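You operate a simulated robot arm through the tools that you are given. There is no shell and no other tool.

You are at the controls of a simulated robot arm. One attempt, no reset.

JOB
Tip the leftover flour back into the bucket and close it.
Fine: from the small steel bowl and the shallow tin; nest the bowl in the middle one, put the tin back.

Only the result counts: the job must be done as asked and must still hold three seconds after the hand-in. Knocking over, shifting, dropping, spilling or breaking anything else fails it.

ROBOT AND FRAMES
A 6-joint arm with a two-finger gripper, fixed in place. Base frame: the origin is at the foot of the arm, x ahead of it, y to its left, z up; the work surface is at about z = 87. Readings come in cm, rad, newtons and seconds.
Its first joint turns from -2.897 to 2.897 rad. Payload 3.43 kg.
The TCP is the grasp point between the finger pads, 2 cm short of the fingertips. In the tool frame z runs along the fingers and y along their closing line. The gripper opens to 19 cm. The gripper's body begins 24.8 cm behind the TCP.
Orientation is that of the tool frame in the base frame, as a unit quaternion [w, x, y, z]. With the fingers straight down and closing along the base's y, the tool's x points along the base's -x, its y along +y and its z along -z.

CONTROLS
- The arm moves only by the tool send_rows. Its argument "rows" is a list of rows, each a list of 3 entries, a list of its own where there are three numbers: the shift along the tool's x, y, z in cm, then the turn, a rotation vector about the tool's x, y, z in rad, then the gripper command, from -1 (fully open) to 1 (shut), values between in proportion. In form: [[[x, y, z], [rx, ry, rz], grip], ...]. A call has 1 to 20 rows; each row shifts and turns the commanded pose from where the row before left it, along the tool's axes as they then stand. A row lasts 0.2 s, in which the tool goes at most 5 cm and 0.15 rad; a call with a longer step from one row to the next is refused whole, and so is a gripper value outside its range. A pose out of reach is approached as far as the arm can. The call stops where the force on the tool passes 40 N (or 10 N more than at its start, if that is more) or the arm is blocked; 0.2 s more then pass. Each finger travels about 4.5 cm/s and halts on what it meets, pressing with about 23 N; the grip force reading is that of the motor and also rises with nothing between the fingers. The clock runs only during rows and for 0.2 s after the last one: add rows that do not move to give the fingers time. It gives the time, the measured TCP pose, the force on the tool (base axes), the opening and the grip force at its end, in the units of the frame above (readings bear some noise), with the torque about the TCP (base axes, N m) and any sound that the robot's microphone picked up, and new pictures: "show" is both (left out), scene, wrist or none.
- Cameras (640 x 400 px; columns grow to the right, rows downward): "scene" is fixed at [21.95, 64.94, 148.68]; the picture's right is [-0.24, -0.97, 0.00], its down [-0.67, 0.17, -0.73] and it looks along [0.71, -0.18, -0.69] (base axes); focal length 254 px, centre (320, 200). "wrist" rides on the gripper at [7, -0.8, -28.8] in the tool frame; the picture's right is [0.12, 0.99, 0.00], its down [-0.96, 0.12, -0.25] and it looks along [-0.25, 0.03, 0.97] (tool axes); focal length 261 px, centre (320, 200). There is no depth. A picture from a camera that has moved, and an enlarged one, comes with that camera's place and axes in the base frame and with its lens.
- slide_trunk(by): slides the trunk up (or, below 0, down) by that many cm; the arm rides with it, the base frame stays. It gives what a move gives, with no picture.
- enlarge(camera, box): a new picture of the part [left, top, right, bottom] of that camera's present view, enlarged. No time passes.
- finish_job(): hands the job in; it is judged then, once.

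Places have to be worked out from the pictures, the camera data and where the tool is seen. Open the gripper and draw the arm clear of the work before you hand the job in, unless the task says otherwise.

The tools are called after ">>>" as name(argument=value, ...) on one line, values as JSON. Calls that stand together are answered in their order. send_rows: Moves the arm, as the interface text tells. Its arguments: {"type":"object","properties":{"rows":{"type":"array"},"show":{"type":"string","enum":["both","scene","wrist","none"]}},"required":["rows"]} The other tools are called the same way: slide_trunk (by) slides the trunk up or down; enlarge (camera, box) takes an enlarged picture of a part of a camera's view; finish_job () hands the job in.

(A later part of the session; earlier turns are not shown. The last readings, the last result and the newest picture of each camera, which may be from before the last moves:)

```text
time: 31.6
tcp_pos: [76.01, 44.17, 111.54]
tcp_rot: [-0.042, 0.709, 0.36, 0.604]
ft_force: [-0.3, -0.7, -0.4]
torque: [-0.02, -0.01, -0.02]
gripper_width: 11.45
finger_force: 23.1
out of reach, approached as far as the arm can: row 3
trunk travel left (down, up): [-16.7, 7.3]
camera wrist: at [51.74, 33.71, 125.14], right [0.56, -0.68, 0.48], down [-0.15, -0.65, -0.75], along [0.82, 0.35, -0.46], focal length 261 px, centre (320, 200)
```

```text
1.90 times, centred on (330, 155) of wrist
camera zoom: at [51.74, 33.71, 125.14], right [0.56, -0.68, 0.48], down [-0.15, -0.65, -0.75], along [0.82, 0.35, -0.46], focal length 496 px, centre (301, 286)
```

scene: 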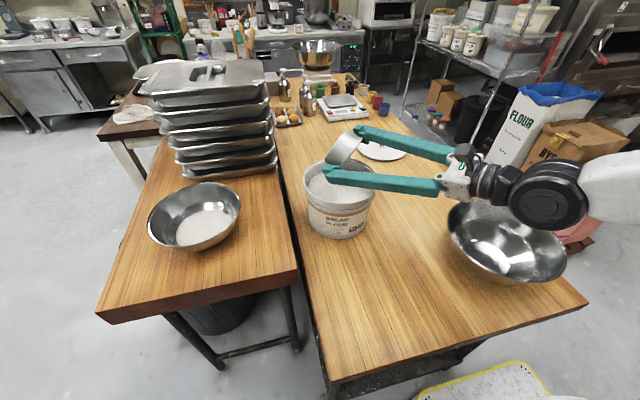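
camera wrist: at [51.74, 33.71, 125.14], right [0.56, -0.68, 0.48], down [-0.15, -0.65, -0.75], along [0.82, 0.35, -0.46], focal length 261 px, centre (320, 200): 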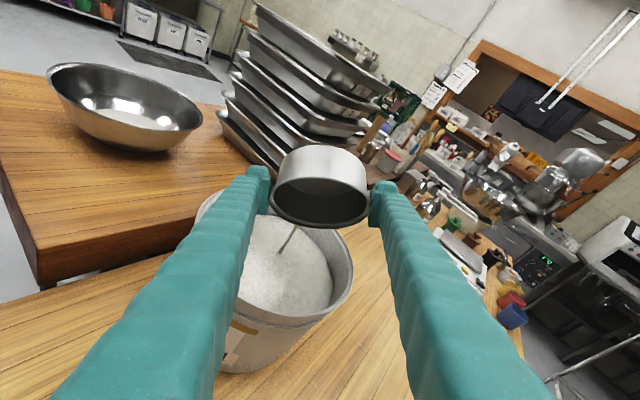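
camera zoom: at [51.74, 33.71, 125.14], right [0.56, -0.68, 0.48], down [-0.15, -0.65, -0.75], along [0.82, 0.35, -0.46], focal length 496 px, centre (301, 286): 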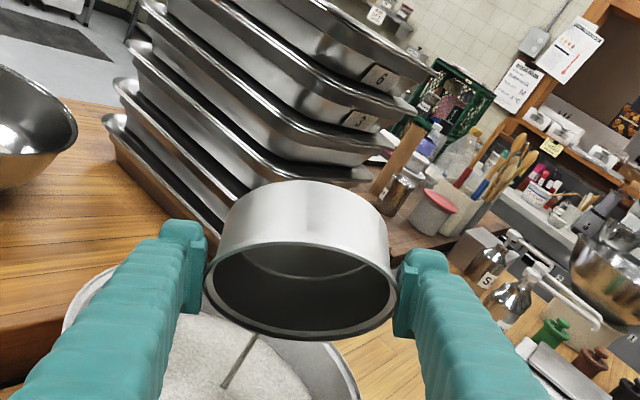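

The tin looks empty now, with only a thin trickle still visible. I wait a second and look again.

>>> send_rows(rows=[[[0, 0, 0], [0, 0, 0], 1], [[0, 0, 0], [0, 0, 0], 1], [[0, 0, 0], [0, 0, 0], 1], [[0, 0, 0], [0, 0, 0], 1], [[0, 0, 0], [0, 0, 0], 1], [[0, 0, 0], [0, 0, 0], 1], [[0, 0, 0], [0, 0, 0], 1]])

>>> enlarge(camera="wrist", box=[220, 110, 400, 320])

>>> enlarge(camera="scene", box=[290, 120, 390, 245])

```text
time: 33.2
tcp_pos: [75.95, 44.1, 111.5]
tcp_rot: [-0.042, 0.71, 0.36, 0.604]
ft_force: [-0.3, 0.4, -0.4]
torque: [-0.04, -0.04, 0.0]
gripper_width: 11.42
finger_force: 22.8
trunk travel left (down, up): [-16.7, 7.3]
camera wrist: at [51.74, 33.72, 125.14], right [0.56, -0.68, 0.48], down [-0.15, -0.65, -0.75], along [0.82, 0.35, -0.46], focal length 261 px, centre (320, 200)
```

scene: 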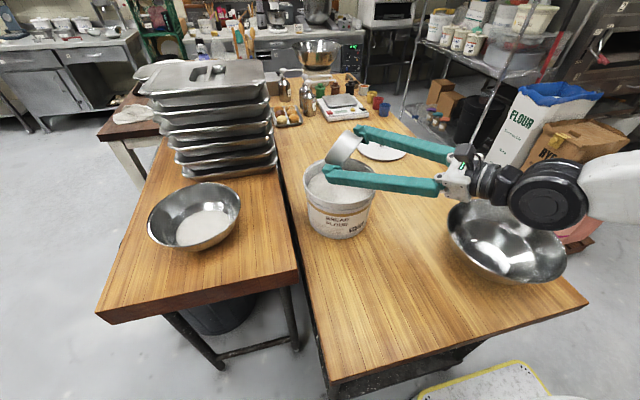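
wrist: 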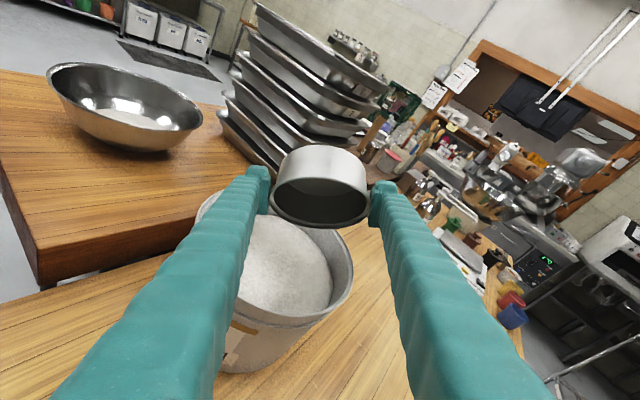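

```text
1.90 times, centred on (310, 215) of wrist
camera zoom: at [51.74, 33.72, 125.14], right [0.56, -0.68, 0.48], down [-0.15, -0.65, -0.75], along [0.82, 0.35, -0.46], focal length 496 px, centre (339, 171)
```

zoom: 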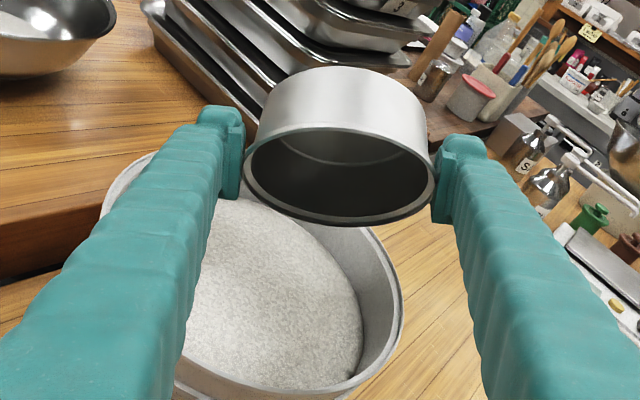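

```text
3.20 times, centred on (340, 182) of scene
camera zoom: at [21.95, 64.94, 148.68], right [-0.24, -0.97, 0.0], down [-0.67, 0.17, -0.73], along [0.71, -0.18, -0.69], focal length 811 px, centre (256, 256)
```

zoom: 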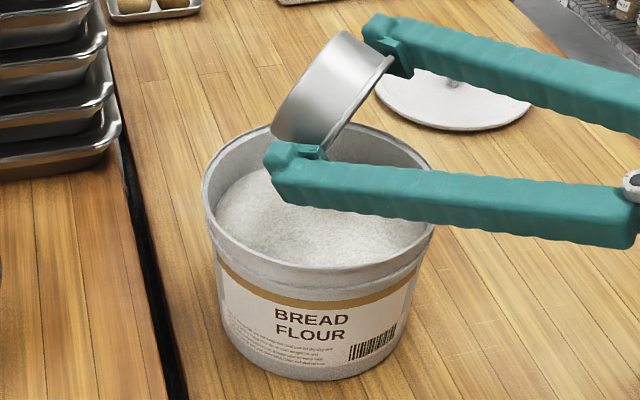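

The stream has stopped and the tin is visibly empty, with no flour on the table. I reverse: pitch down, then roll back upright above the bucket.

>>> send_rows(rows=[[[0, 0, 0], [0.0405, -0.0964, 0], 1], [[0, 0, 0], [0.0405, -0.0964, 0], 1], [[0, 0, 0], [0.0405, -0.0964, 0], 1], [[0, 0, 0], [0.0405, -0.0964, 0], 1], [[0, 0, 0], [0.0405, -0.0964, 0], 1], [[0, 0, 0], [0, 0, -0.137], 1], [[0, 0, 0], [0, 0, -0.137], 1], [[0, 0, 0], [0, 0, -0.137], 1], [[0, 0, 0], [0, 0, -0.137], 1], [[0, 0, 0], [0, 0, -0.137], 1], [[0, 0, 0], [0, 0, -0.137], 1], [[0, 0, 0], [0, 0, -0.137], 1], [[0, 0, 0], [0, 0, -0.137], 1], [[0, 0, 0], [0, 0, -0.137], 1], [[0, 0, 0], [0, 0, -0.137], 1]])

>>> send_rows(rows=[[[0, 0, 0], [0, 0, -0.137], 1], [[0, 0, 0], [0, 0, -0.137], 1], [[0, 0, 0], [0, 0, -0.137], 1], [[0, 0, 0], [0, 0, -0.137], 1], [[0, 0, 0], [0, 0, -0.137], 1], [[0, 0, 0], [0, 0, -0.137], 1], [[0, 0, 0], [0, 0, -0.137], 1], [[0, 0, 0], [0, 0, -0.137], 1], [[0, 0, 0], [0, 0, -0.137], 1], [[0, 0, 0], [0, 0, -0.137], 1]])

```text
time: 36.4
tcp_pos: [76.66, 42.95, 111.26]
tcp_rot: [0.316, 0.352, 0.774, 0.421]
ft_force: [-0.1, 0.4, -0.4]
torque: [-0.03, -0.01, -0.02]
gripper_width: 11.39
finger_force: 22.6
out of reach, approached as far as the arm can: row 2, 3, 4, 5
trunk travel left (down, up): [-16.7, 7.3]
camera wrist: at [49.9, 35.89, 122.09], right [0.21, 0.49, 0.84], down [0.37, -0.84, 0.4], along [0.9, 0.23, -0.36], focal length 261 px, centre (320, 200)
```

scene: 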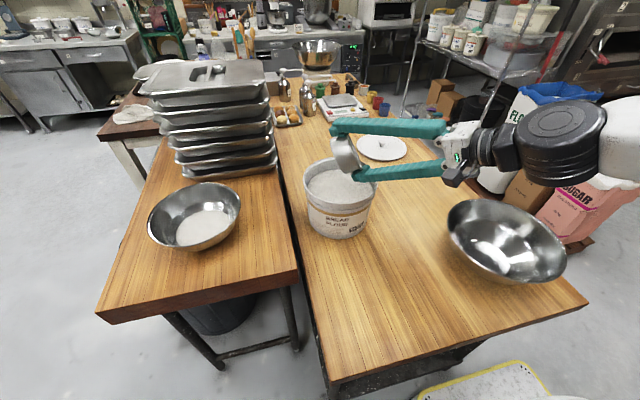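
wrist: 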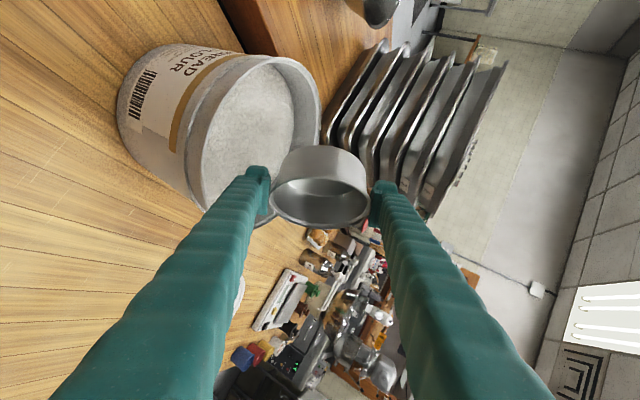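

```text
time: 38.6
tcp_pos: [76.58, 43.06, 111.32]
tcp_rot: [0.511, -0.218, 0.822, 0.127]
ft_force: [-0.8, 0.4, -1.1]
torque: [0.0, 0.04, 0.0]
gripper_width: 11.42
finger_force: 23.2
trunk travel left (down, up): [-16.7, 7.3]
camera wrist: at [51.75, 28.16, 117.87], right [-0.53, 0.84, -0.12], down [0.12, 0.21, 0.97], along [0.84, 0.5, -0.21], focal length 261 px, centre (320, 200)
```

scene: 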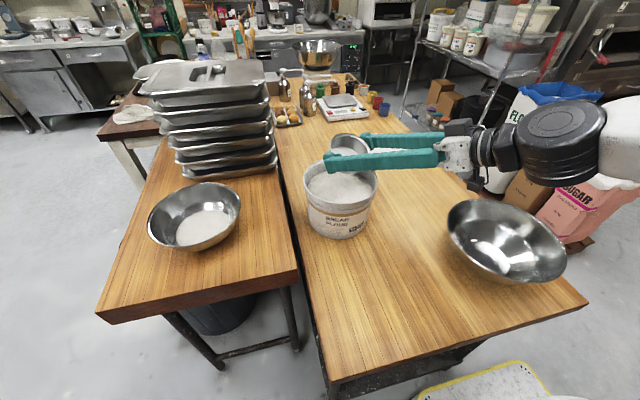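
wrist: 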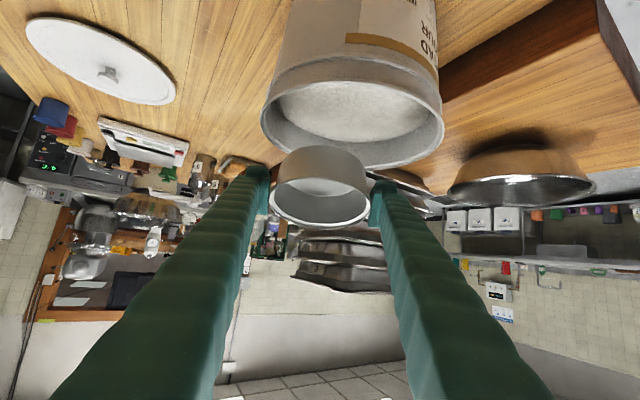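

The pitch-back was partly clipped, so the tool is at ~26° below horizontal; the tin is empty so that's harmless. I restore the 45° tilt (tin level), rise, and head back to above the tin's home place.

>>> send_rows(rows=[[[0, 0, 0], [0, 0.1093, 0.0052], 1], [[0, 0, 0], [0, 0.1093, 0.0052], 1], [[0, 0, 0], [0, 0.1093, 0.0052], 1], [[-1.41, 0, -1.42], [0, 0, 0], 1], [[-1.41, 0, -1.42], [0, 0, 0], 1], [[-1.41, 0, -1.42], [0, 0, 0], 1], [[1.82, 0.84, -1.8], [0, 0, 0], 1], [[1.82, 0.84, -1.8], [0, 0, 0], 1], [[1.82, 0.84, -1.8], [0, 0, 0], 1], [[1.82, 0.84, -1.8], [0, 0, 0], 1], [[1.82, 0.84, -1.8], [0, 0, 0], 1], [[1.82, 0.84, -1.8], [0, 0, 0], 1], [[1.82, 0.84, -1.8], [0, 0, 0], 1], [[1.82, 0.84, -1.8], [0, 0, 0], 1], [[1.82, 0.84, -1.8], [0, 0, 0], 1], [[1.82, 0.84, -1.8], [0, 0, 0], 1], [[1.82, 0.84, -1.8], [0, 0, 0], 1], [[1.82, 0.84, -1.8], [0, 0, 0], 1]])

```text
time: 42.4
tcp_pos: [45.64, 36.36, 108.92]
tcp_rot: [0.493, -0.206, 0.839, 0.103]
ft_force: [0.1, -0.1, -1.0]
torque: [-0.05, -0.04, -0.08]
gripper_width: 11.42
finger_force: 22.7
out of reach, approached as far as the arm can: row 1, 2, 3
trunk travel left (down, up): [-16.7, 7.3]
camera wrist: at [20.34, 23.01, 117.06], right [-0.5, 0.86, -0.13], down [0.17, 0.25, 0.96], along [0.85, 0.45, -0.26], focal length 261 px, centre (320, 200)
```

scene: 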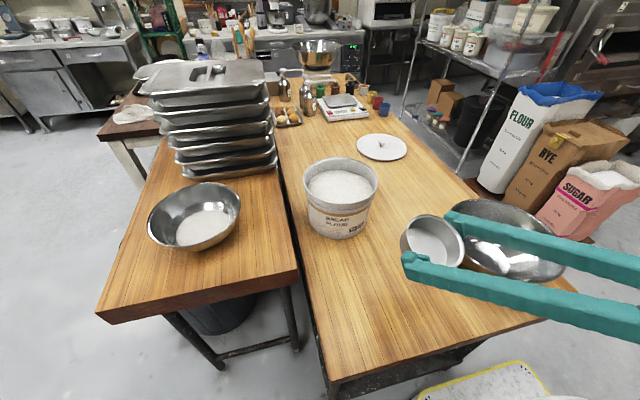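
wrist: 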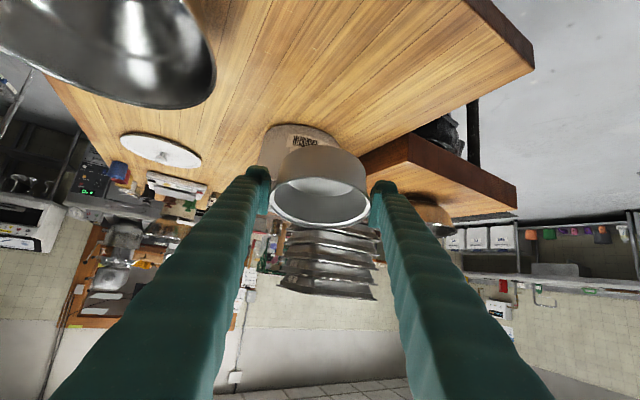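

The tilt was clipped there; now I'm above the tin's home area at z≈109 with the tool ~30° below horizontal. I try tilting back to 45° here.

>>> send_rows(rows=[[[0, 0, 0], [0, 0.09, 0], 1], [[0, 0, 0], [0, 0.09, 0], 1], [[0, 0, 0], [0, 0.09, 0], 1]])

```text
time: 43.2
tcp_pos: [45.56, 36.36, 108.88]
tcp_rot: [0.375, -0.218, 0.898, 0.074]
ft_force: [-0.9, -0.4, -1.5]
torque: [0.11, 0.03, 0.08]
gripper_width: 11.38
finger_force: 23.1
trunk travel left (down, up): [-16.7, 7.3]
camera wrist: at [23.07, 24.64, 124.4], right [-0.52, 0.85, -0.11], down [0.39, 0.35, 0.85], along [0.76, 0.4, -0.51], focal length 261 px, centre (320, 200)
```

scene: 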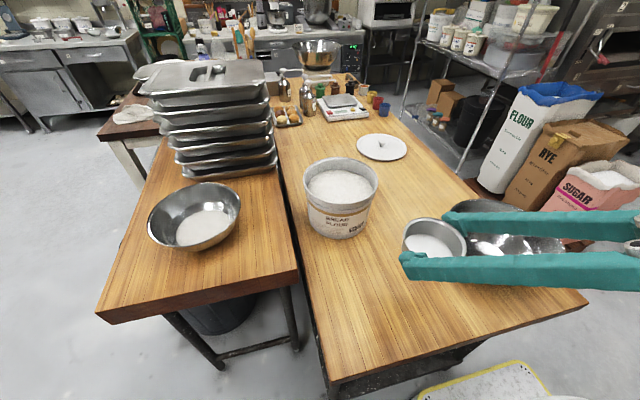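
wrist: 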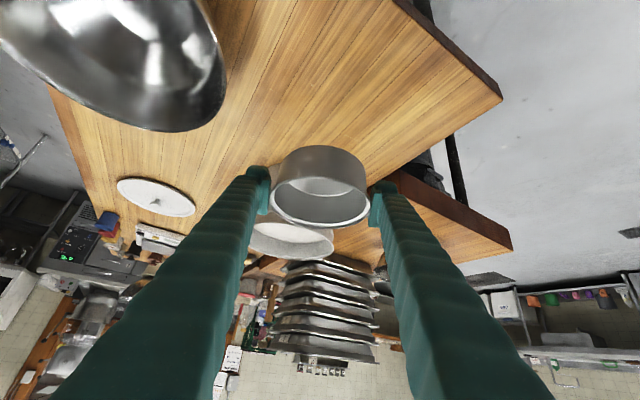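

Works here. I correct a small 1.7° roll error and return the azimuth to 37.6° so the tin will be set down as it was picked.

>>> send_rows(rows=[[[0, 0, 0], [0, 0, 0.043], 1], [[0, 0, 0], [-0.0787, 0, -0.0789], 1], [[0, 0, 0], [-0.0787, 0, -0.0789], 1], [[0, 0, 0], [0, 0, 0], 1]])

>>> slide_trunk(by=-1.5)

>>> enlarge(camera="scene", box=[370, 170, 530, 290])

```text
time: 44.2
tcp_pos: [45.58, 36.43, 109.01]
tcp_rot: [0.365, -0.297, 0.874, 0.12]
ft_force: [0.0, 0.1, -0.6]
torque: [0.03, 0.0, -0.01]
gripper_width: 11.4
finger_force: 22.9
trunk travel left (down, up): [-16.7, 7.3]
camera wrist: at [25.78, 20.41, 124.29], right [-0.67, 0.74, -0.09], down [0.33, 0.4, 0.86], along [0.67, 0.54, -0.51], focal length 261 px, centre (320, 200)
```

scene: 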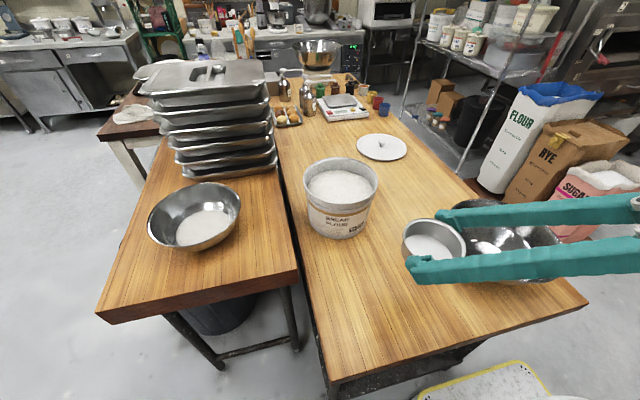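
wrist: 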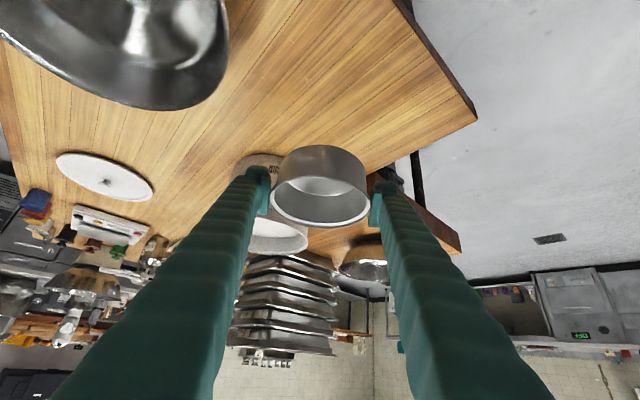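

```text
time: 44.8
tcp_pos: [45.56, 36.46, 107.43]
tcp_rot: [0.365, -0.298, 0.874, 0.12]
ft_force: [-0.3, 0.7, -1.2]
torque: [-0.01, 0.02, -0.01]
gripper_width: 11.36
finger_force: 23.4
trunk travel left (down, up): [-15.2, 8.8]
```

```text
3.33 times, centred on (450, 230) of scene
camera zoom: at [21.95, 64.94, 148.68], right [-0.24, -0.97, 0.0], down [-0.67, 0.17, -0.73], along [0.71, -0.18, -0.69], focal length 845 px, centre (-113, 100)
```

zoom: 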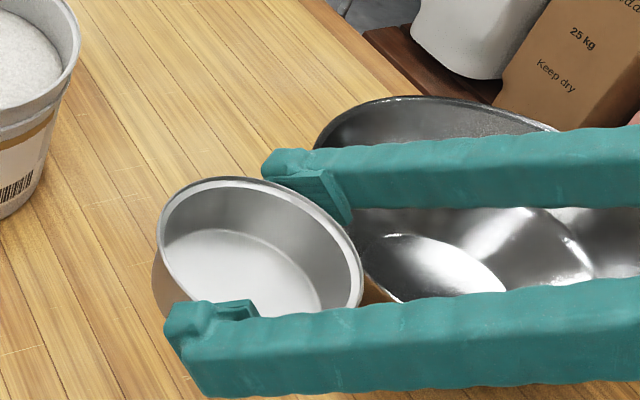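

The tin is clean and level. I descend over its home spot to just above the table.

>>> send_rows(rows=[[[1.426, 0.116, 1.384], [0, 0, 0], 1], [[1.426, 0.116, 1.384], [0, 0, 0], 1], [[1.426, 0.116, 1.384], [0, 0, 0], 1], [[1.426, 0.116, 1.384], [0, 0, 0], 1], [[1.426, 0.116, 1.384], [0, 0, 0], 1], [[1.426, 0.116, 1.384], [0, 0, 0], 1], [[1.426, 0.116, 1.384], [0, 0, 0], 1], [[1.426, 0.116, 1.384], [0, 0, 0], 1]])

```text
time: 46.6
tcp_pos: [44.88, 37.06, 91.62]
tcp_rot: [0.366, -0.296, 0.874, 0.12]
ft_force: [0.4, 0.7, -1.0]
torque: [0.01, 0.02, 0.04]
gripper_width: 11.37
finger_force: 22.4
trunk travel left (down, up): [-15.2, 8.8]
camera wrist: at [25.12, 20.95, 106.88], right [-0.67, 0.74, -0.09], down [0.33, 0.4, 0.86], along [0.67, 0.54, -0.51], focal length 261 px, centre (320, 200)
```

scene: 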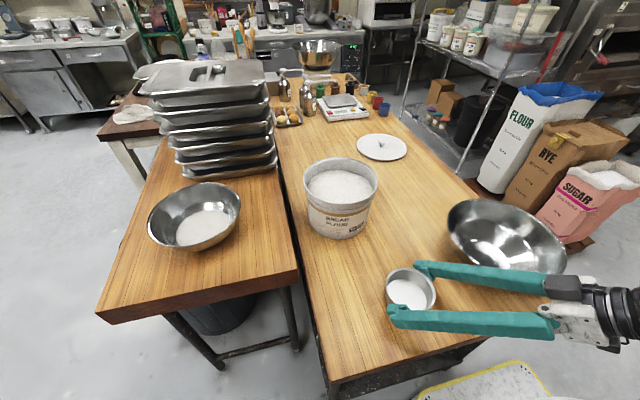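
wrist: 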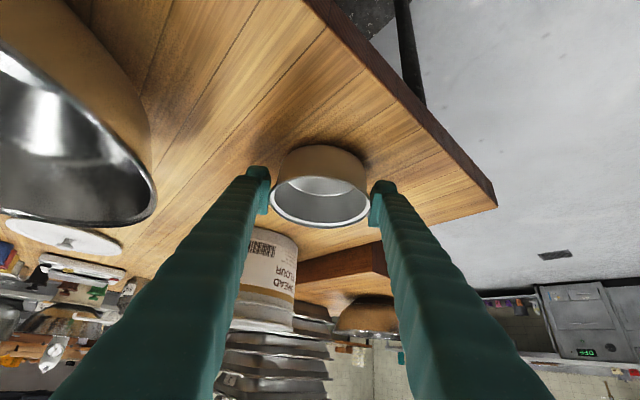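

Now the last 0.9 cm in small steps, watching the force.

>>> send_rows(rows=[[[0.21, 0, 0.21], [0, 0, 0], 1], [[0.21, 0, 0.21], [0, 0, 0], 1], [[0.14, 0, 0.14], [0, 0, 0], 1], [[0, 0, 0], [0, 0, 0], 1]], show="none")

```text
time: 47.6
tcp_pos: [44.9, 36.95, 90.87]
tcp_rot: [0.365, -0.297, 0.874, 0.121]
ft_force: [5.9, -3.9, 15.7]
torque: [-0.1, 0.3, 0.12]
gripper_width: 11.37
finger_force: 22.7
trunk travel left (down, up): [-15.2, 8.8]
```

The tin is in contact with the table (15.7 N). I ease up slightly and then release.

>>> send_rows(rows=[[[-0.07, 0, -0.07], [0, 0, 0], 1], [[0, 0, 0], [0, 0, 0], 1], [[0, 0, 0], [0, 0, 0], -0.5], [[0, 0, 0], [0, 0, 0], -0.5], [[0, 0, 0], [0, 0, 0], -0.5], [[0, 0, 0], [0, 0, 0], -0.5]])

>>> enlarge(camera="scene", box=[350, 230, 470, 340])

>>> enlarge(camera="wrist", box=[220, 100, 420, 260])

```text
time: 49.0
tcp_pos: [44.77, 37.08, 90.88]
tcp_rot: [0.365, -0.298, 0.874, 0.121]
ft_force: [0.2, 0.3, 0.0]
torque: [0.01, -0.02, 0.02]
gripper_width: 14.29
finger_force: 0.1
trunk travel left (down, up): [-15.2, 8.8]
camera wrist: at [25.1, 20.95, 106.21], right [-0.67, 0.74, -0.09], down [0.33, 0.4, 0.86], along [0.67, 0.54, -0.51], focal length 261 px, centre (320, 200)
```

scene: 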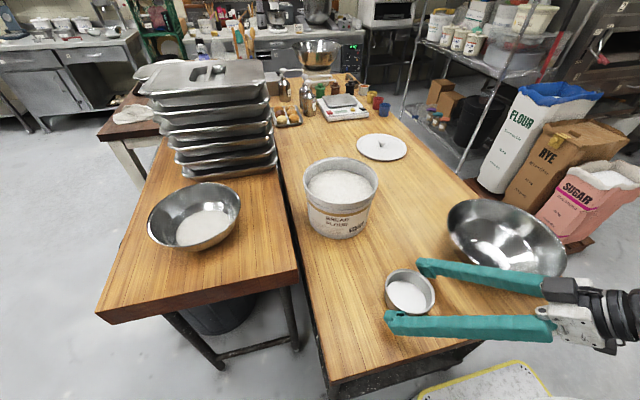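
wrist: 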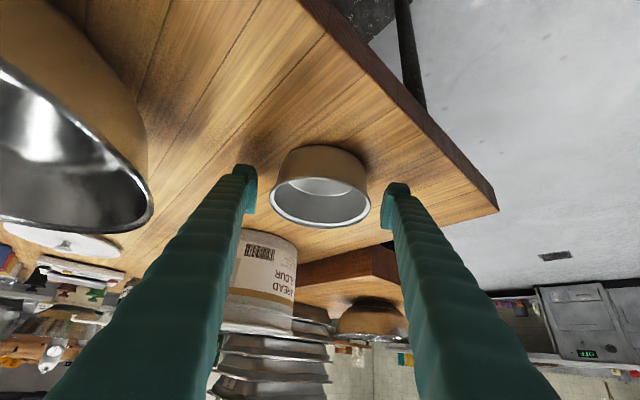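

```text
3.64 times, centred on (410, 285) of scene
camera zoom: at [21.95, 64.94, 148.68], right [-0.24, -0.97, 0.0], down [-0.67, 0.17, -0.73], along [0.71, -0.18, -0.69], focal length 922 px, centre (-7, -109)
```

zoom: 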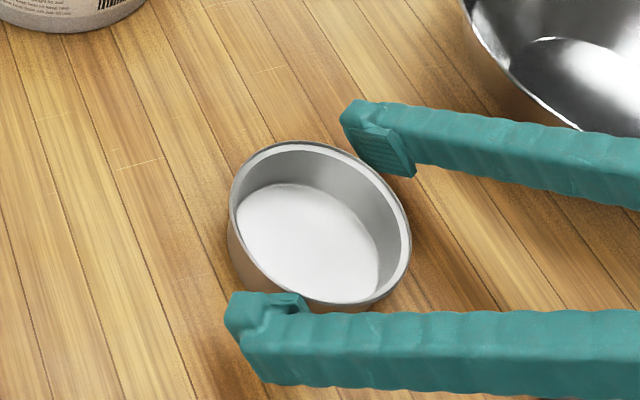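

```text
2.50 times, centred on (320, 180) of wrist
camera zoom: at [25.1, 20.95, 106.21], right [-0.67, 0.74, -0.09], down [0.33, 0.4, 0.86], along [0.67, 0.54, -0.51], focal length 652 px, centre (320, 250)
```

zoom: 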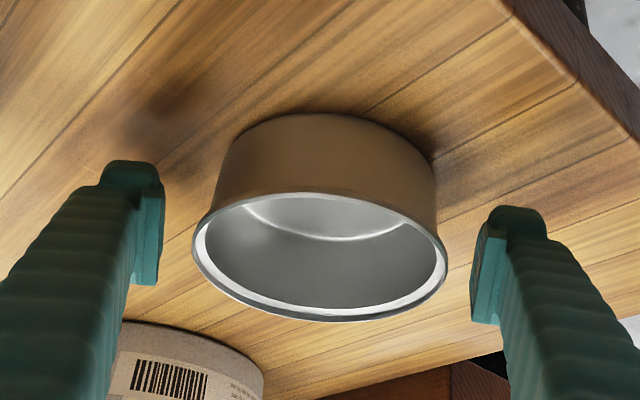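

The tin is back in place, empty and flat. I retreat upward and move toward the small bowl on the side table for a close look.

>>> send_rows(rows=[[[-0.7, 0, -0.7], [0, 0, 0], -0.5], [[-1.5, 0, -1.5], [0, 0, 0], -0.5], [[-3, 0, -3], [0, 0, 0], -0.5], [[-3, 0, -3], [0, 0, 0], -0.5], [[-3, 0, -3], [0, 0, 0], -0.5], [[-3, 0, -3], [0, 0, 0], -0.5], [[-3, 0, -3], [0, 0, 0], -0.5], [[-3, 0, -3], [0, 0, 0], -0.5], [[-3, 0, -3], [0, 0, 0], -0.5], [[0, 0, 0], [-0.067, 0, -0.067], -0.5], [[0, 0, 0], [-0.067, 0, -0.067], -0.5], [[-2.27, 1.67, 2.27], [0, 0, 0], -0.5], [[-2.27, 1.67, 2.27], [0, 0, 0], -0.5], [[-2.27, 1.67, 2.27], [0, 0, 0], -0.5], [[-2.27, 1.67, 2.27], [0, 0, 0], -0.5], [[-2.27, 1.67, 2.27], [0, 0, 0], -0.5], [[-2.27, 1.67, 2.27], [0, 0, 0], -0.5]])

>>> enlarge(camera="scene", box=[120, 150, 280, 270])

>>> enlarge(camera="scene", box=[350, 180, 600, 340])

```text
time: 52.6
tcp_pos: [49.63, 59.44, 123.49]
tcp_rot: [0.37, -0.331, 0.859, 0.124]
ft_force: [-0.2, -0.6, 0.0]
torque: [0.1, 0.02, 0.07]
gripper_width: 14.21
finger_force: 0.1
out of reach, approached as far as the arm can: row 9, 10, 11
trunk travel left (down, up): [-15.2, 8.8]
camera wrist: at [30.71, 42.16, 138.44], right [-0.72, 0.69, -0.12], down [0.28, 0.43, 0.86], along [0.64, 0.58, -0.5], focal length 261 px, centre (320, 200)
```

scene: 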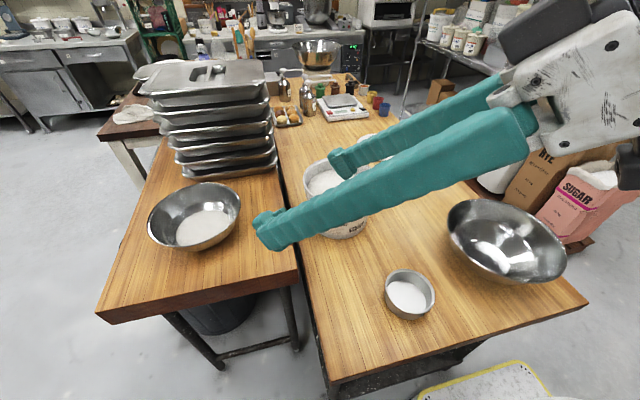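
wrist: 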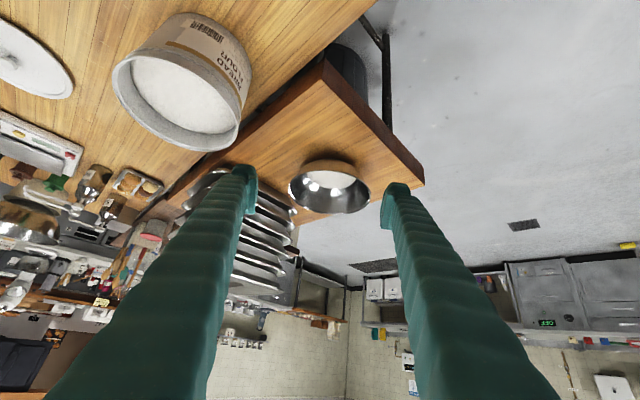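

```text
3.33 times, centred on (200, 210) of scene
camera zoom: at [21.95, 64.94, 148.68], right [-0.24, -0.97, 0.0], down [-0.67, 0.17, -0.73], along [0.71, -0.18, -0.69], focal length 845 px, centre (720, 167)
```

zoom: 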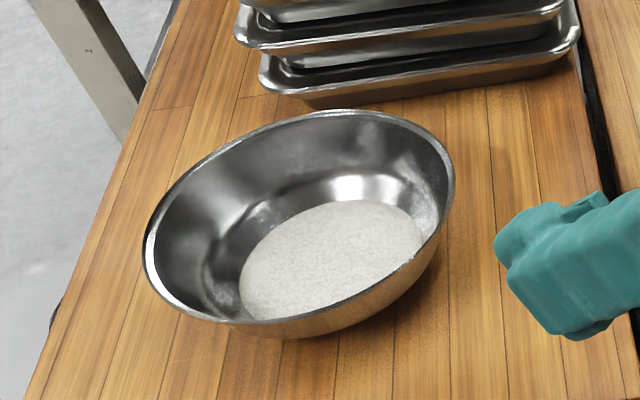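

```text
2.50 times, centred on (475, 260) of scene
camera zoom: at [21.95, 64.94, 148.68], right [-0.24, -0.97, 0.0], down [-0.67, 0.17, -0.73], along [0.71, -0.18, -0.69], focal length 634 px, centre (-68, 50)
```

zoom: 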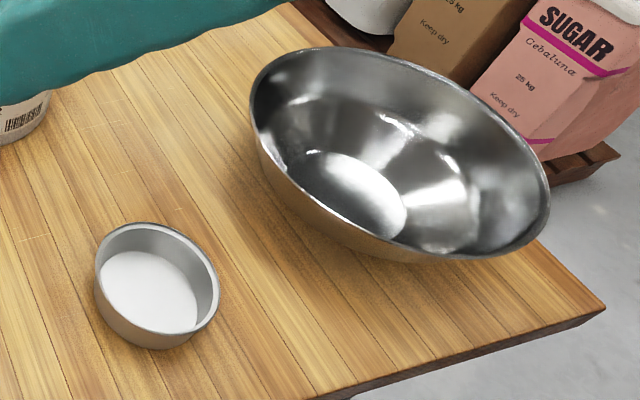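

I enlarge the wrist view of the small bowl to measure its shape and position.

>>> enlarge(camera="wrist", box=[265, 130, 395, 230])

```text
4.00 times, centred on (330, 180) of wrist
camera zoom: at [30.71, 42.16, 138.44], right [-0.72, 0.69, -0.12], down [0.28, 0.43, 0.86], along [0.64, 0.58, -0.5], focal length 1043 px, centre (280, 280)
```

zoom: 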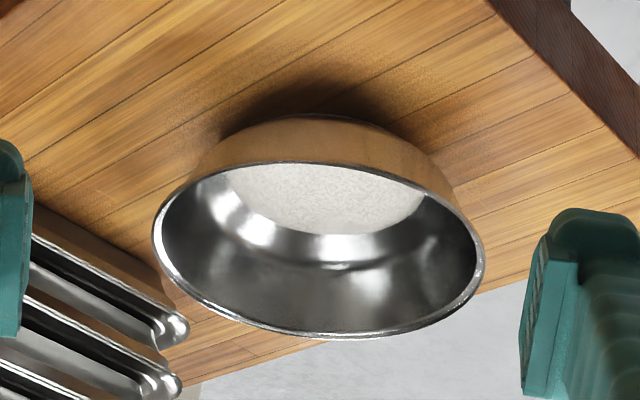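

The small bowl is around (74, 85) with its rim near z≈101, wall slope ~55–60°, base on the side table at z≈93. I rotate the tool: yaw toward it, roll +90° so the fingers close across the bowl's near wall, and pitch to ~60° down.

>>> send_rows(rows=[[[0, 0, 0], [-0.057, -0.002, -0.055], 0.45], [[0, 0, 0], [-0.057, -0.002, -0.055], 0.45], [[0, 0, 0], [0, 0, 0.147], 0.45], [[0, 0, 0], [0, 0, 0.147], 0.45], [[0, 0, 0], [0, 0, 0.147], 0.45], [[0, 0, 0], [0, 0, 0.147], 0.45], [[0, 0, 0], [0, 0, 0.147], 0.45], [[0, 0, 0], [0, 0, 0.147], 0.45], [[0, 0, 0], [0, 0, 0.147], 0.45], [[0, 0, 0], [0, 0, 0.147], 0.45], [[0, 0, 0], [0, 0, 0.147], 0.45], [[0, 0, 0], [0, 0, 0.147], 0.45], [[0, 0, 0], [0, 0, 0.147], 0.45], [[0, 0, 0], [0.14, 0, 0], 0.45], [[0, 0, 0], [0.14, 0, 0], 0.45]])

```text
time: 55.8
tcp_pos: [45.46, 61.61, 122.03]
tcp_rot: [0.139, 0.37, 0.887, 0.24]
ft_force: [-1.2, -0.9, 1.1]
torque: [0.17, -0.05, 0.09]
gripper_width: 5.23
finger_force: 0.1
out of reach, approached as far as the arm can: row 2, 14, 15
trunk travel left (down, up): [-15.2, 8.8]
camera wrist: at [27.91, 56.83, 145.49], right [0.5, 0.69, 0.52], down [0.62, -0.7, 0.34], along [0.6, 0.15, -0.79], focal length 261 px, centre (320, 200)
```

scene: 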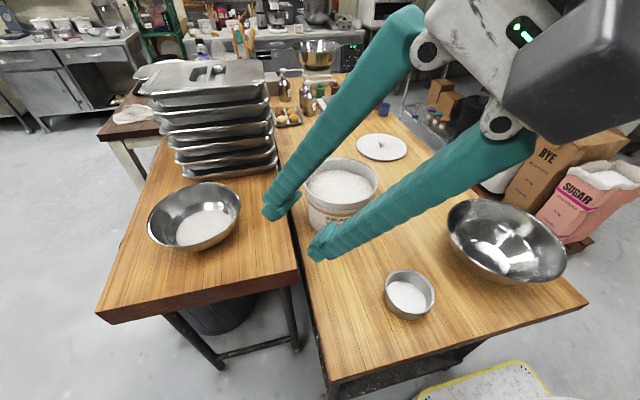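
wrist: 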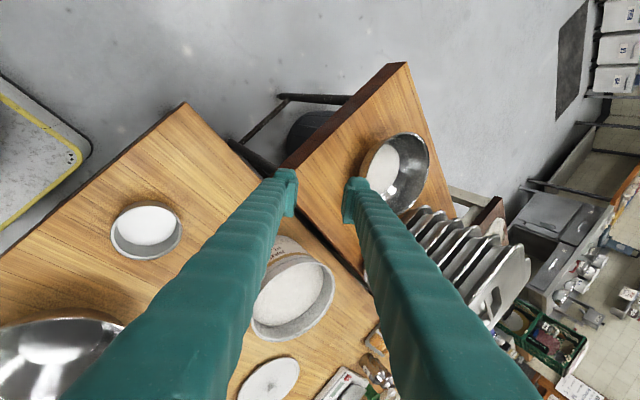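

The rotation was partly clipped (the arm is near some limit this close in). I move outward toward the bowl, at z≈113, where the geometry should be easier, and check.

>>> send_rows(rows=[[[-0.56, 1.53, 2.52], [0, 0, 0], 0.45], [[-0.56, 1.53, 2.52], [0, 0, 0], 0.45], [[-0.56, 1.53, 2.52], [0, 0, 0], 0.45], [[-0.56, 1.53, 2.52], [0, 0, 0], 0.45], [[-0.56, 1.53, 2.52], [0, 0, 0], 0.45], [[-0.56, 1.53, 2.52], [0, 0, 0], 0.45], [[-0.56, 1.53, 2.52], [0, 0, 0], 0.45]])

```text
time: 57.4
tcp_pos: [59.22, 72.26, 111.79]
tcp_rot: [0.152, 0.373, 0.884, 0.239]
ft_force: [-1.0, -0.3, 0.2]
torque: [0.03, -0.03, 0.02]
gripper_width: 5.25
finger_force: 0.0
out of reach, approached as far as the arm can: row 2, 3, 4, 5, 6, 7
trunk travel left (down, up): [-15.2, 8.8]
camera wrist: at [41.06, 67.86, 134.93], right [0.5, 0.69, 0.52], down [0.61, -0.71, 0.36], along [0.62, 0.14, -0.77], focal length 261 px, centre (320, 200)
```

scene: 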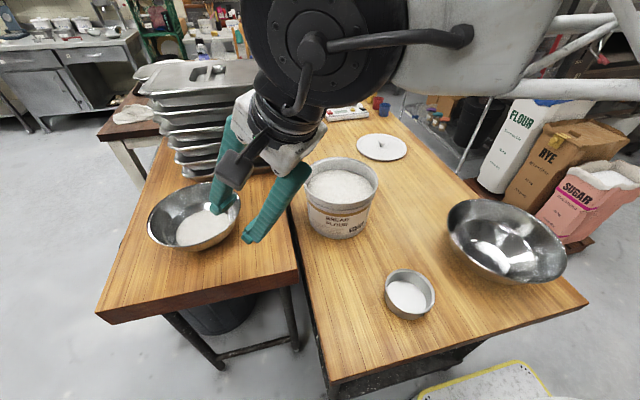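
wrist: 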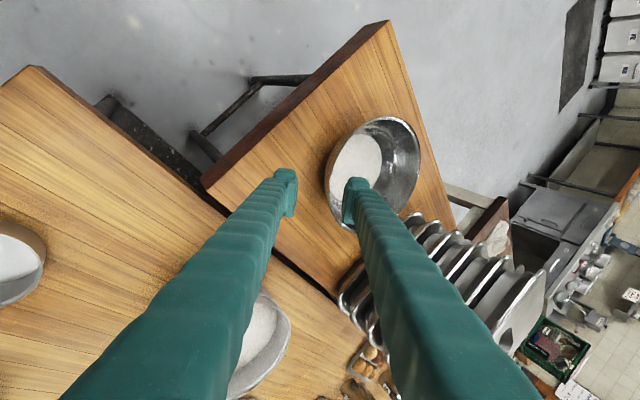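

The orientation is nearly what I need (pitch 58°, closing in a vertical plane at azimuth ≈44°), so I can grasp the bowl's rim from this azimuth. Let me zoom the wrist view to locate the rim relative to the fingers.

>>> enlarge(camera="wrist", box=[250, 90, 450, 250])

>>> enlarge(camera="scene", box=[130, 80, 340, 270])

```text
2.50 times, centred on (350, 170) of wrist
camera zoom: at [41.06, 67.86, 134.93], right [0.5, 0.69, 0.52], down [0.61, -0.71, 0.36], along [0.62, 0.14, -0.77], focal length 652 px, centre (245, 275)
```

zoom: 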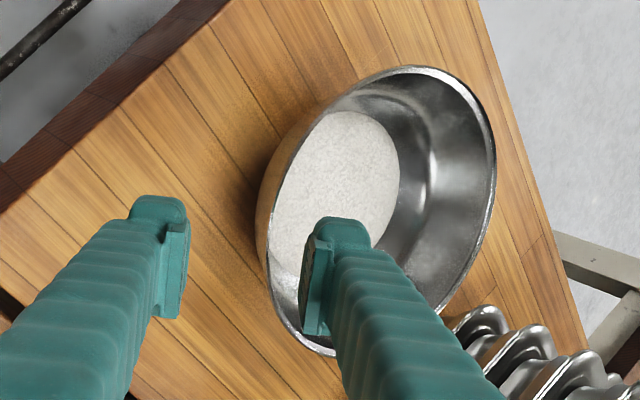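

```text
2.11 times, centred on (235, 175) of scene
camera zoom: at [21.95, 64.94, 148.68], right [-0.24, -0.97, 0.0], down [-0.67, 0.17, -0.73], along [0.71, -0.18, -0.69], focal length 534 px, centre (499, 253)
```

zoom: 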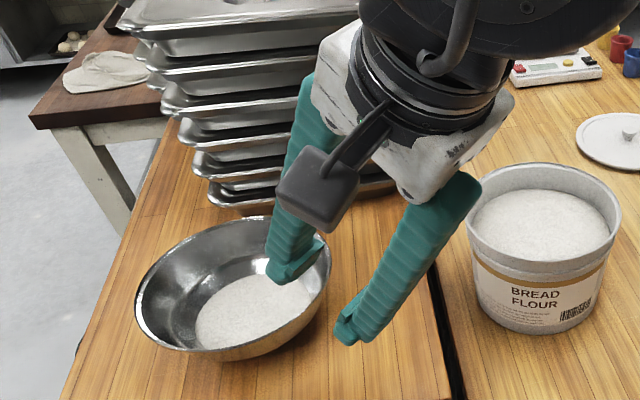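

The rim's near edge projects between the fingers and matches my estimate: about 13.8 cm ahead along the tool axis and 1.5 cm toward the inner finger. I advance 10 cm and shift 1.5 cm.

>>> send_rows(rows=[[[0.03, 0.3, 2.0], [0, 0, 0], 0.45], [[0.03, 0.3, 2.0], [0, 0, 0], 0.45], [[0.03, 0.3, 2.0], [0, 0, 0], 0.45], [[0.03, 0.3, 2.0], [0, 0, 0], 0.45], [[0.03, 0.3, 2.0], [0, 0, 0], 0.45]])

>>> enlarge(camera="wrist", box=[250, 90, 450, 250])

>>> enlarge(camera="scene", box=[130, 100, 320, 270])

```text
time: 58.6
tcp_pos: [62.59, 77.1, 103.19]
tcp_rot: [0.145, 0.371, 0.885, 0.24]
ft_force: [-0.4, -1.1, 0.8]
torque: [0.03, 0.0, 0.01]
gripper_width: 5.23
finger_force: 0.1
out of reach, approached as far as the arm can: row 1, 2, 3, 4
trunk travel left (down, up): [-15.2, 8.8]
camera wrist: at [44.88, 72.48, 126.56], right [0.5, 0.69, 0.52], down [0.62, -0.71, 0.35], along [0.61, 0.15, -0.78], focal length 261 px, centre (320, 200)
```

scene: 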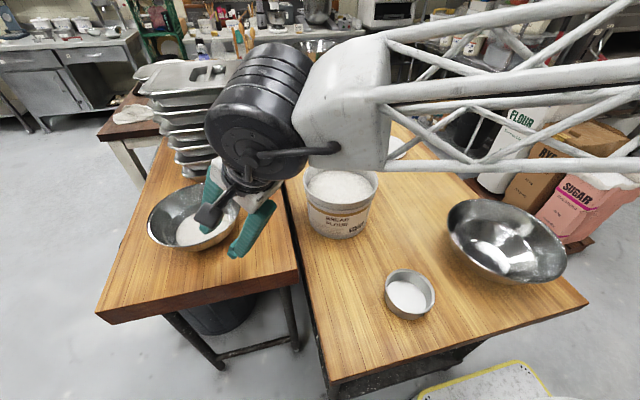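
wrist: 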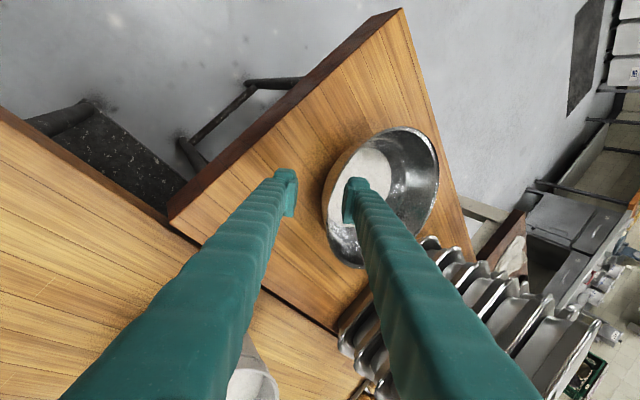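

```text
2.50 times, centred on (350, 170) of wrist
camera zoom: at [44.88, 72.48, 126.56], right [0.5, 0.69, 0.52], down [0.62, -0.71, 0.35], along [0.61, 0.15, -0.78], focal length 652 px, centre (245, 275)
```

zoom: 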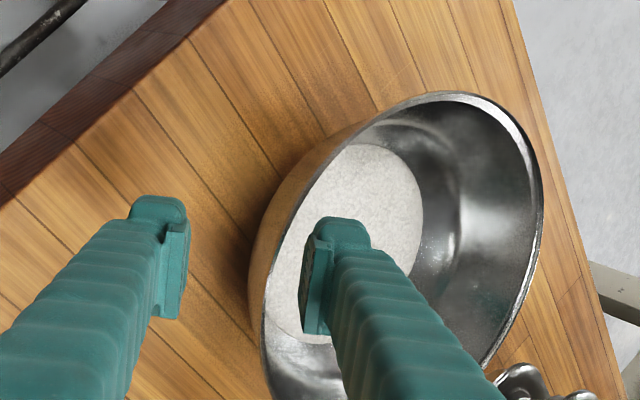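

```text
2.35 times, centred on (225, 185) of scene
camera zoom: at [21.95, 64.94, 148.68], right [-0.24, -0.97, 0.0], down [-0.67, 0.17, -0.73], along [0.71, -0.18, -0.69], focal length 596 px, centre (544, 235)
```

zoom: 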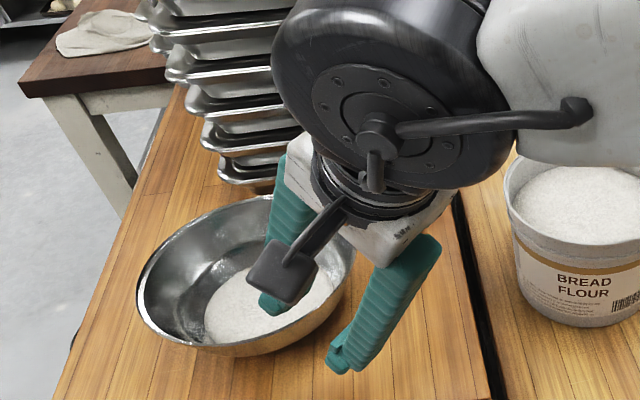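

The wall is now between the fingers (rim about 3.5 cm ahead, 1.1 cm toward the inner finger, 1.9 cm sideways). The clipping may come from joint speed near a wrist singularity, so I advance in small steps.

>>> send_rows(rows=[[[-0.35, 0.2, 0.3], [0, 0, 0], 0.45], [[-0.35, 0.2, 0.3], [0, 0, 0], 0.45], [[-0.35, 0.2, 0.3], [0, 0, 0], 0.45], [[-0.35, 0.2, 0.3], [0, 0, 0], 0.45], [[-0.35, 0.2, 0.3], [0, 0, 0], 0.45]], show="wrist")

```text
time: 59.8
tcp_pos: [64.05, 77.34, 101.95]
tcp_rot: [0.146, 0.372, 0.885, 0.24]
ft_force: [0.5, 0.3, 0.5]
torque: [0.0, 0.01, 0.0]
gripper_width: 5.25
finger_force: 0.0
out of reach, approached as far as the arm can: row 2, 3, 4, 5
trunk travel left (down, up): [-15.2, 8.8]
camera wrist: at [46.14, 72.8, 125.28], right [0.5, 0.69, 0.52], down [0.62, -0.71, 0.35], along [0.61, 0.14, -0.78], focal length 261 px, centre (320, 200)
```

wrist: 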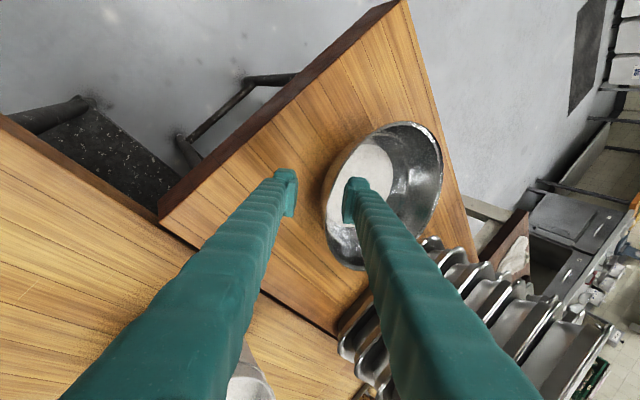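

The arm follows with a constant lateral error: during the earlier pour the wrist passed through its aligned (singular) posture and the forearm roll got stuck near its limit. I back out along the tool axis, then will unwind the wrist in free space before grasping.

>>> send_rows(rows=[[[0, 0, -1], [0, 0, 0], 0.45], [[0, 0, -1], [0, 0, 0], 0.45], [[0, 0, -1], [0, 0, 0], 0.45], [[0, 0, -2], [0, 0, 0], 0.45], [[0, 0, -3], [0, 0, 0], 0.45], [[0, 0, -3], [0, 0, 0], 0.45], [[0, 0, -3], [0, 0, 0], 0.45], [[0, 0, -3], [0, 0, 0], 0.45]])

```text
time: 61.6
tcp_pos: [55.07, 72.58, 115.31]
tcp_rot: [0.145, 0.37, 0.886, 0.239]
ft_force: [-0.3, 0.6, 0.3]
torque: [-0.03, 0.02, -0.01]
gripper_width: 5.22
finger_force: 0.0
out of reach, approached as far as the arm can: row 1, 3, 4, 5, 6, 7
trunk travel left (down, up): [-15.2, 8.8]
camera wrist: at [37.14, 68.05, 138.65], right [0.5, 0.69, 0.52], down [0.62, -0.71, 0.35], along [0.61, 0.14, -0.78], focal length 261 px, centre (320, 200)
```

scene: 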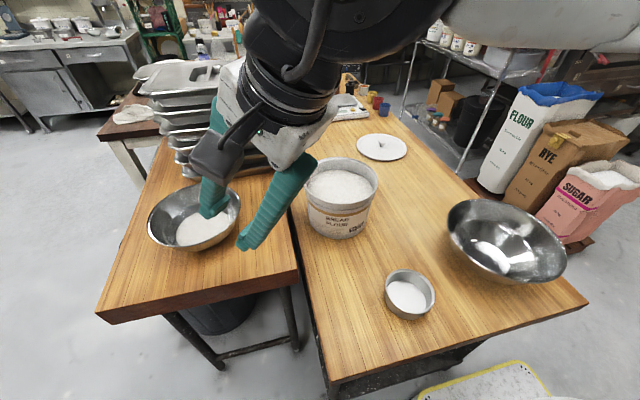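
wrist: 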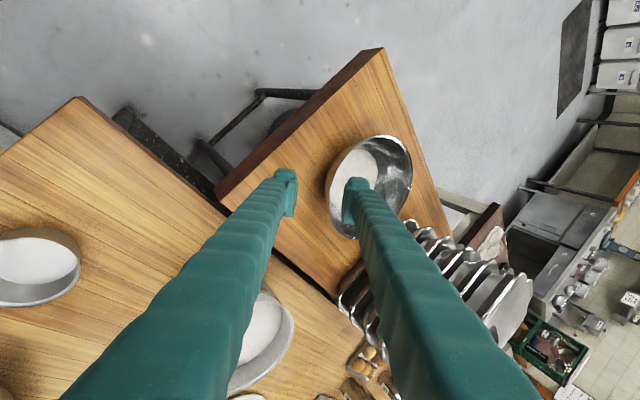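

Clear of the bowl. Now I start unwinding: pitch the tool up to about 28° below horizontal.

>>> send_rows(rows=[[[0, 0, 0], [-0.1, 0, 0], 0.45], [[0, 0, 0], [-0.1, 0, 0], 0.45], [[0, 0, 0], [-0.1, 0, 0], 0.45], [[0, 0, 0], [-0.1, 0, 0], 0.45], [[0, 0, 0], [-0.1, 0, 0], 0.45]], show="scene")

```text
time: 62.8
tcp_pos: [54.98, 72.53, 115.41]
tcp_rot: [0.226, 0.323, 0.8, 0.452]
ft_force: [-0.2, -0.5, 0.1]
torque: [-0.01, 0.03, 0.0]
gripper_width: 5.22
finger_force: 0.1
trunk travel left (down, up): [-15.2, 8.8]
```

scene: 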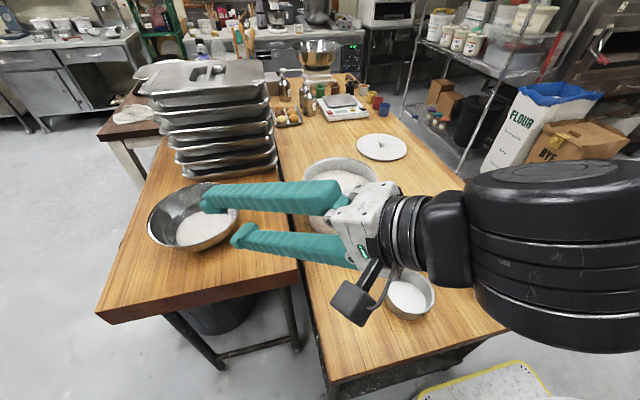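

The wrist's axis is now vertical (forearm roll ≈90°), as expected. Next I pitch up further and yaw left into the arm plane so the forearm roll returns to zero.

>>> send_rows(rows=[[[0, 0, 0], [-0.087, 0, 0], 0.45], [[0, 0, 0], [-0.087, 0, 0], 0.45], [[0, 0, 0], [-0.087, 0, 0], 0.45], [[0, 0, 0], [-0.005, 0.065, -0.017], 0.45], [[0, 0, 0], [-0.005, 0.065, -0.017], 0.45], [[0, 0, 0], [-0.005, 0.065, -0.017], 0.45]], show="scene")

```text
time: 64.2
tcp_pos: [55.12, 72.66, 115.61]
tcp_rot: [0.211, 0.216, 0.76, 0.576]
ft_force: [-0.3, 0.3, 1.2]
torque: [0.02, -0.02, -0.04]
gripper_width: 5.24
finger_force: 0.2
trunk travel left (down, up): [-15.2, 8.8]
```

scene: 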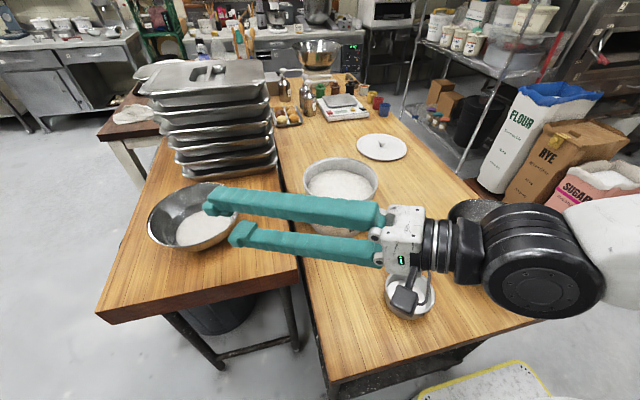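

Now the tool is in the arm plane, pitched up 14°, with the normal wrist face visible again. I trim the azimuth and pitch down in-plane through the aligned posture to ~50°.

>>> send_rows(rows=[[[0, 0, 0], [0.0015, -0.02, 0.005], 0.45], [[0, 0, 0], [0.1256, 0.01, 0.0025], 0.45], [[0, 0, 0], [0.1256, 0.01, 0.0025], 0.45], [[0, 0, 0], [0.1256, 0.01, 0.0025], 0.45], [[0, 0, 0], [0.1256, 0.01, 0.0025], 0.45], [[0, 0, 0], [0.1256, 0.01, 0.0025], 0.45]], show="scene")

```text
time: 65.6
tcp_pos: [55.35, 72.28, 115.53]
tcp_rot: [0.114, 0.27, 0.902, 0.317]
ft_force: [-0.3, -0.8, 1.2]
torque: [0.07, 0.0, 0.01]
gripper_width: 5.23
finger_force: 0.1
out of reach, approached as far as the arm can: row 2, 3
trunk travel left (down, up): [-15.2, 8.8]
```

scene: 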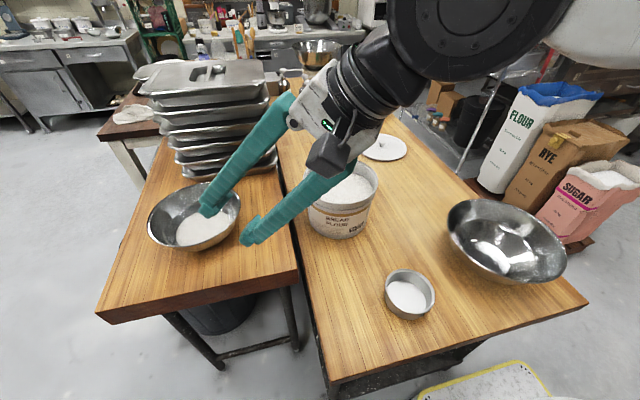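

The crossing worked: the tool is in-plane with azimuth 53.5°, pitch 50.6°, on the good branch. I raise 8 cm, then lower the trunk by 14 cm, so the forearm lies flatter and I avoid the singular posture from now on.

>>> send_rows(rows=[[[-0.09, 1.69, -2.06], [0, 0, 0], 0.45], [[-0.09, 1.69, -2.06], [0, 0, 0], 0.45], [[-0.09, 1.69, -2.06], [0, 0, 0], 0.45]], show="none")

>>> slide_trunk(by=-7)

>>> slide_trunk(by=-7)

>>> send_rows(rows=[[[0, 0, 0], [0, 0, 0], 0.45]])

```text
time: 66.4
tcp_pos: [55.44, 72.32, 123.43]
tcp_rot: [0.114, 0.27, 0.902, 0.318]
ft_force: [0.8, -0.3, -0.4]
torque: [0.01, -0.01, 0.0]
gripper_width: 5.19
finger_force: 0.1
trunk travel left (down, up): [-15.2, 8.8]
```

```text
time: 67.5
tcp_pos: [55.59, 72.24, 116.47]
tcp_rot: [0.115, 0.269, 0.902, 0.318]
ft_force: [0.4, 0.8, -0.2]
torque: [0.01, 0.0, -0.01]
gripper_width: 5.24
finger_force: 0.1
trunk travel left (down, up): [-8.2, 15.8]
```

```text
time: 68.5
tcp_pos: [55.45, 72.2, 109.55]
tcp_rot: [0.115, 0.271, 0.901, 0.318]
ft_force: [0.0, 0.4, 0.1]
torque: [-0.03, 0.0, 0.02]
gripper_width: 5.21
finger_force: 0.1
trunk travel left (down, up): [-1.2, 22.8]
```

```text
time: 69.0
tcp_pos: [55.36, 72.28, 109.56]
tcp_rot: [0.115, 0.27, 0.902, 0.318]
ft_force: [-0.2, -0.1, 0.1]
torque: [0.01, 0.01, 0.01]
gripper_width: 5.24
finger_force: 0.0
trunk travel left (down, up): [-1.2, 22.8]
camera wrist: at [38.4, 60.86, 130.94], right [0.31, 0.71, 0.63], down [0.75, -0.59, 0.3], along [0.58, 0.38, -0.72], focal length 261 px, centre (320, 200)
```

scene: 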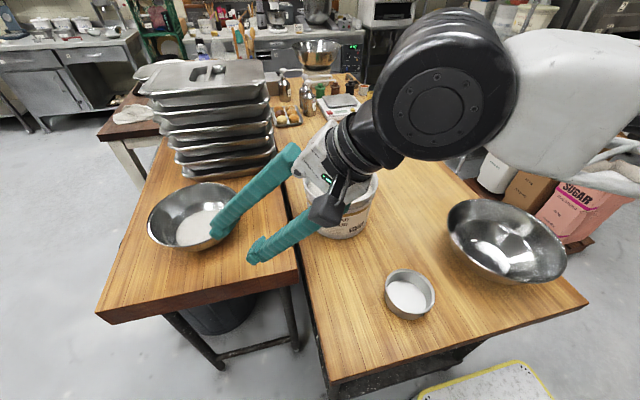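
wrist: 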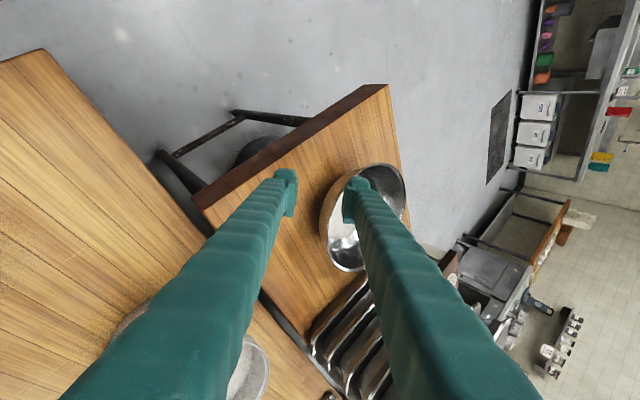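

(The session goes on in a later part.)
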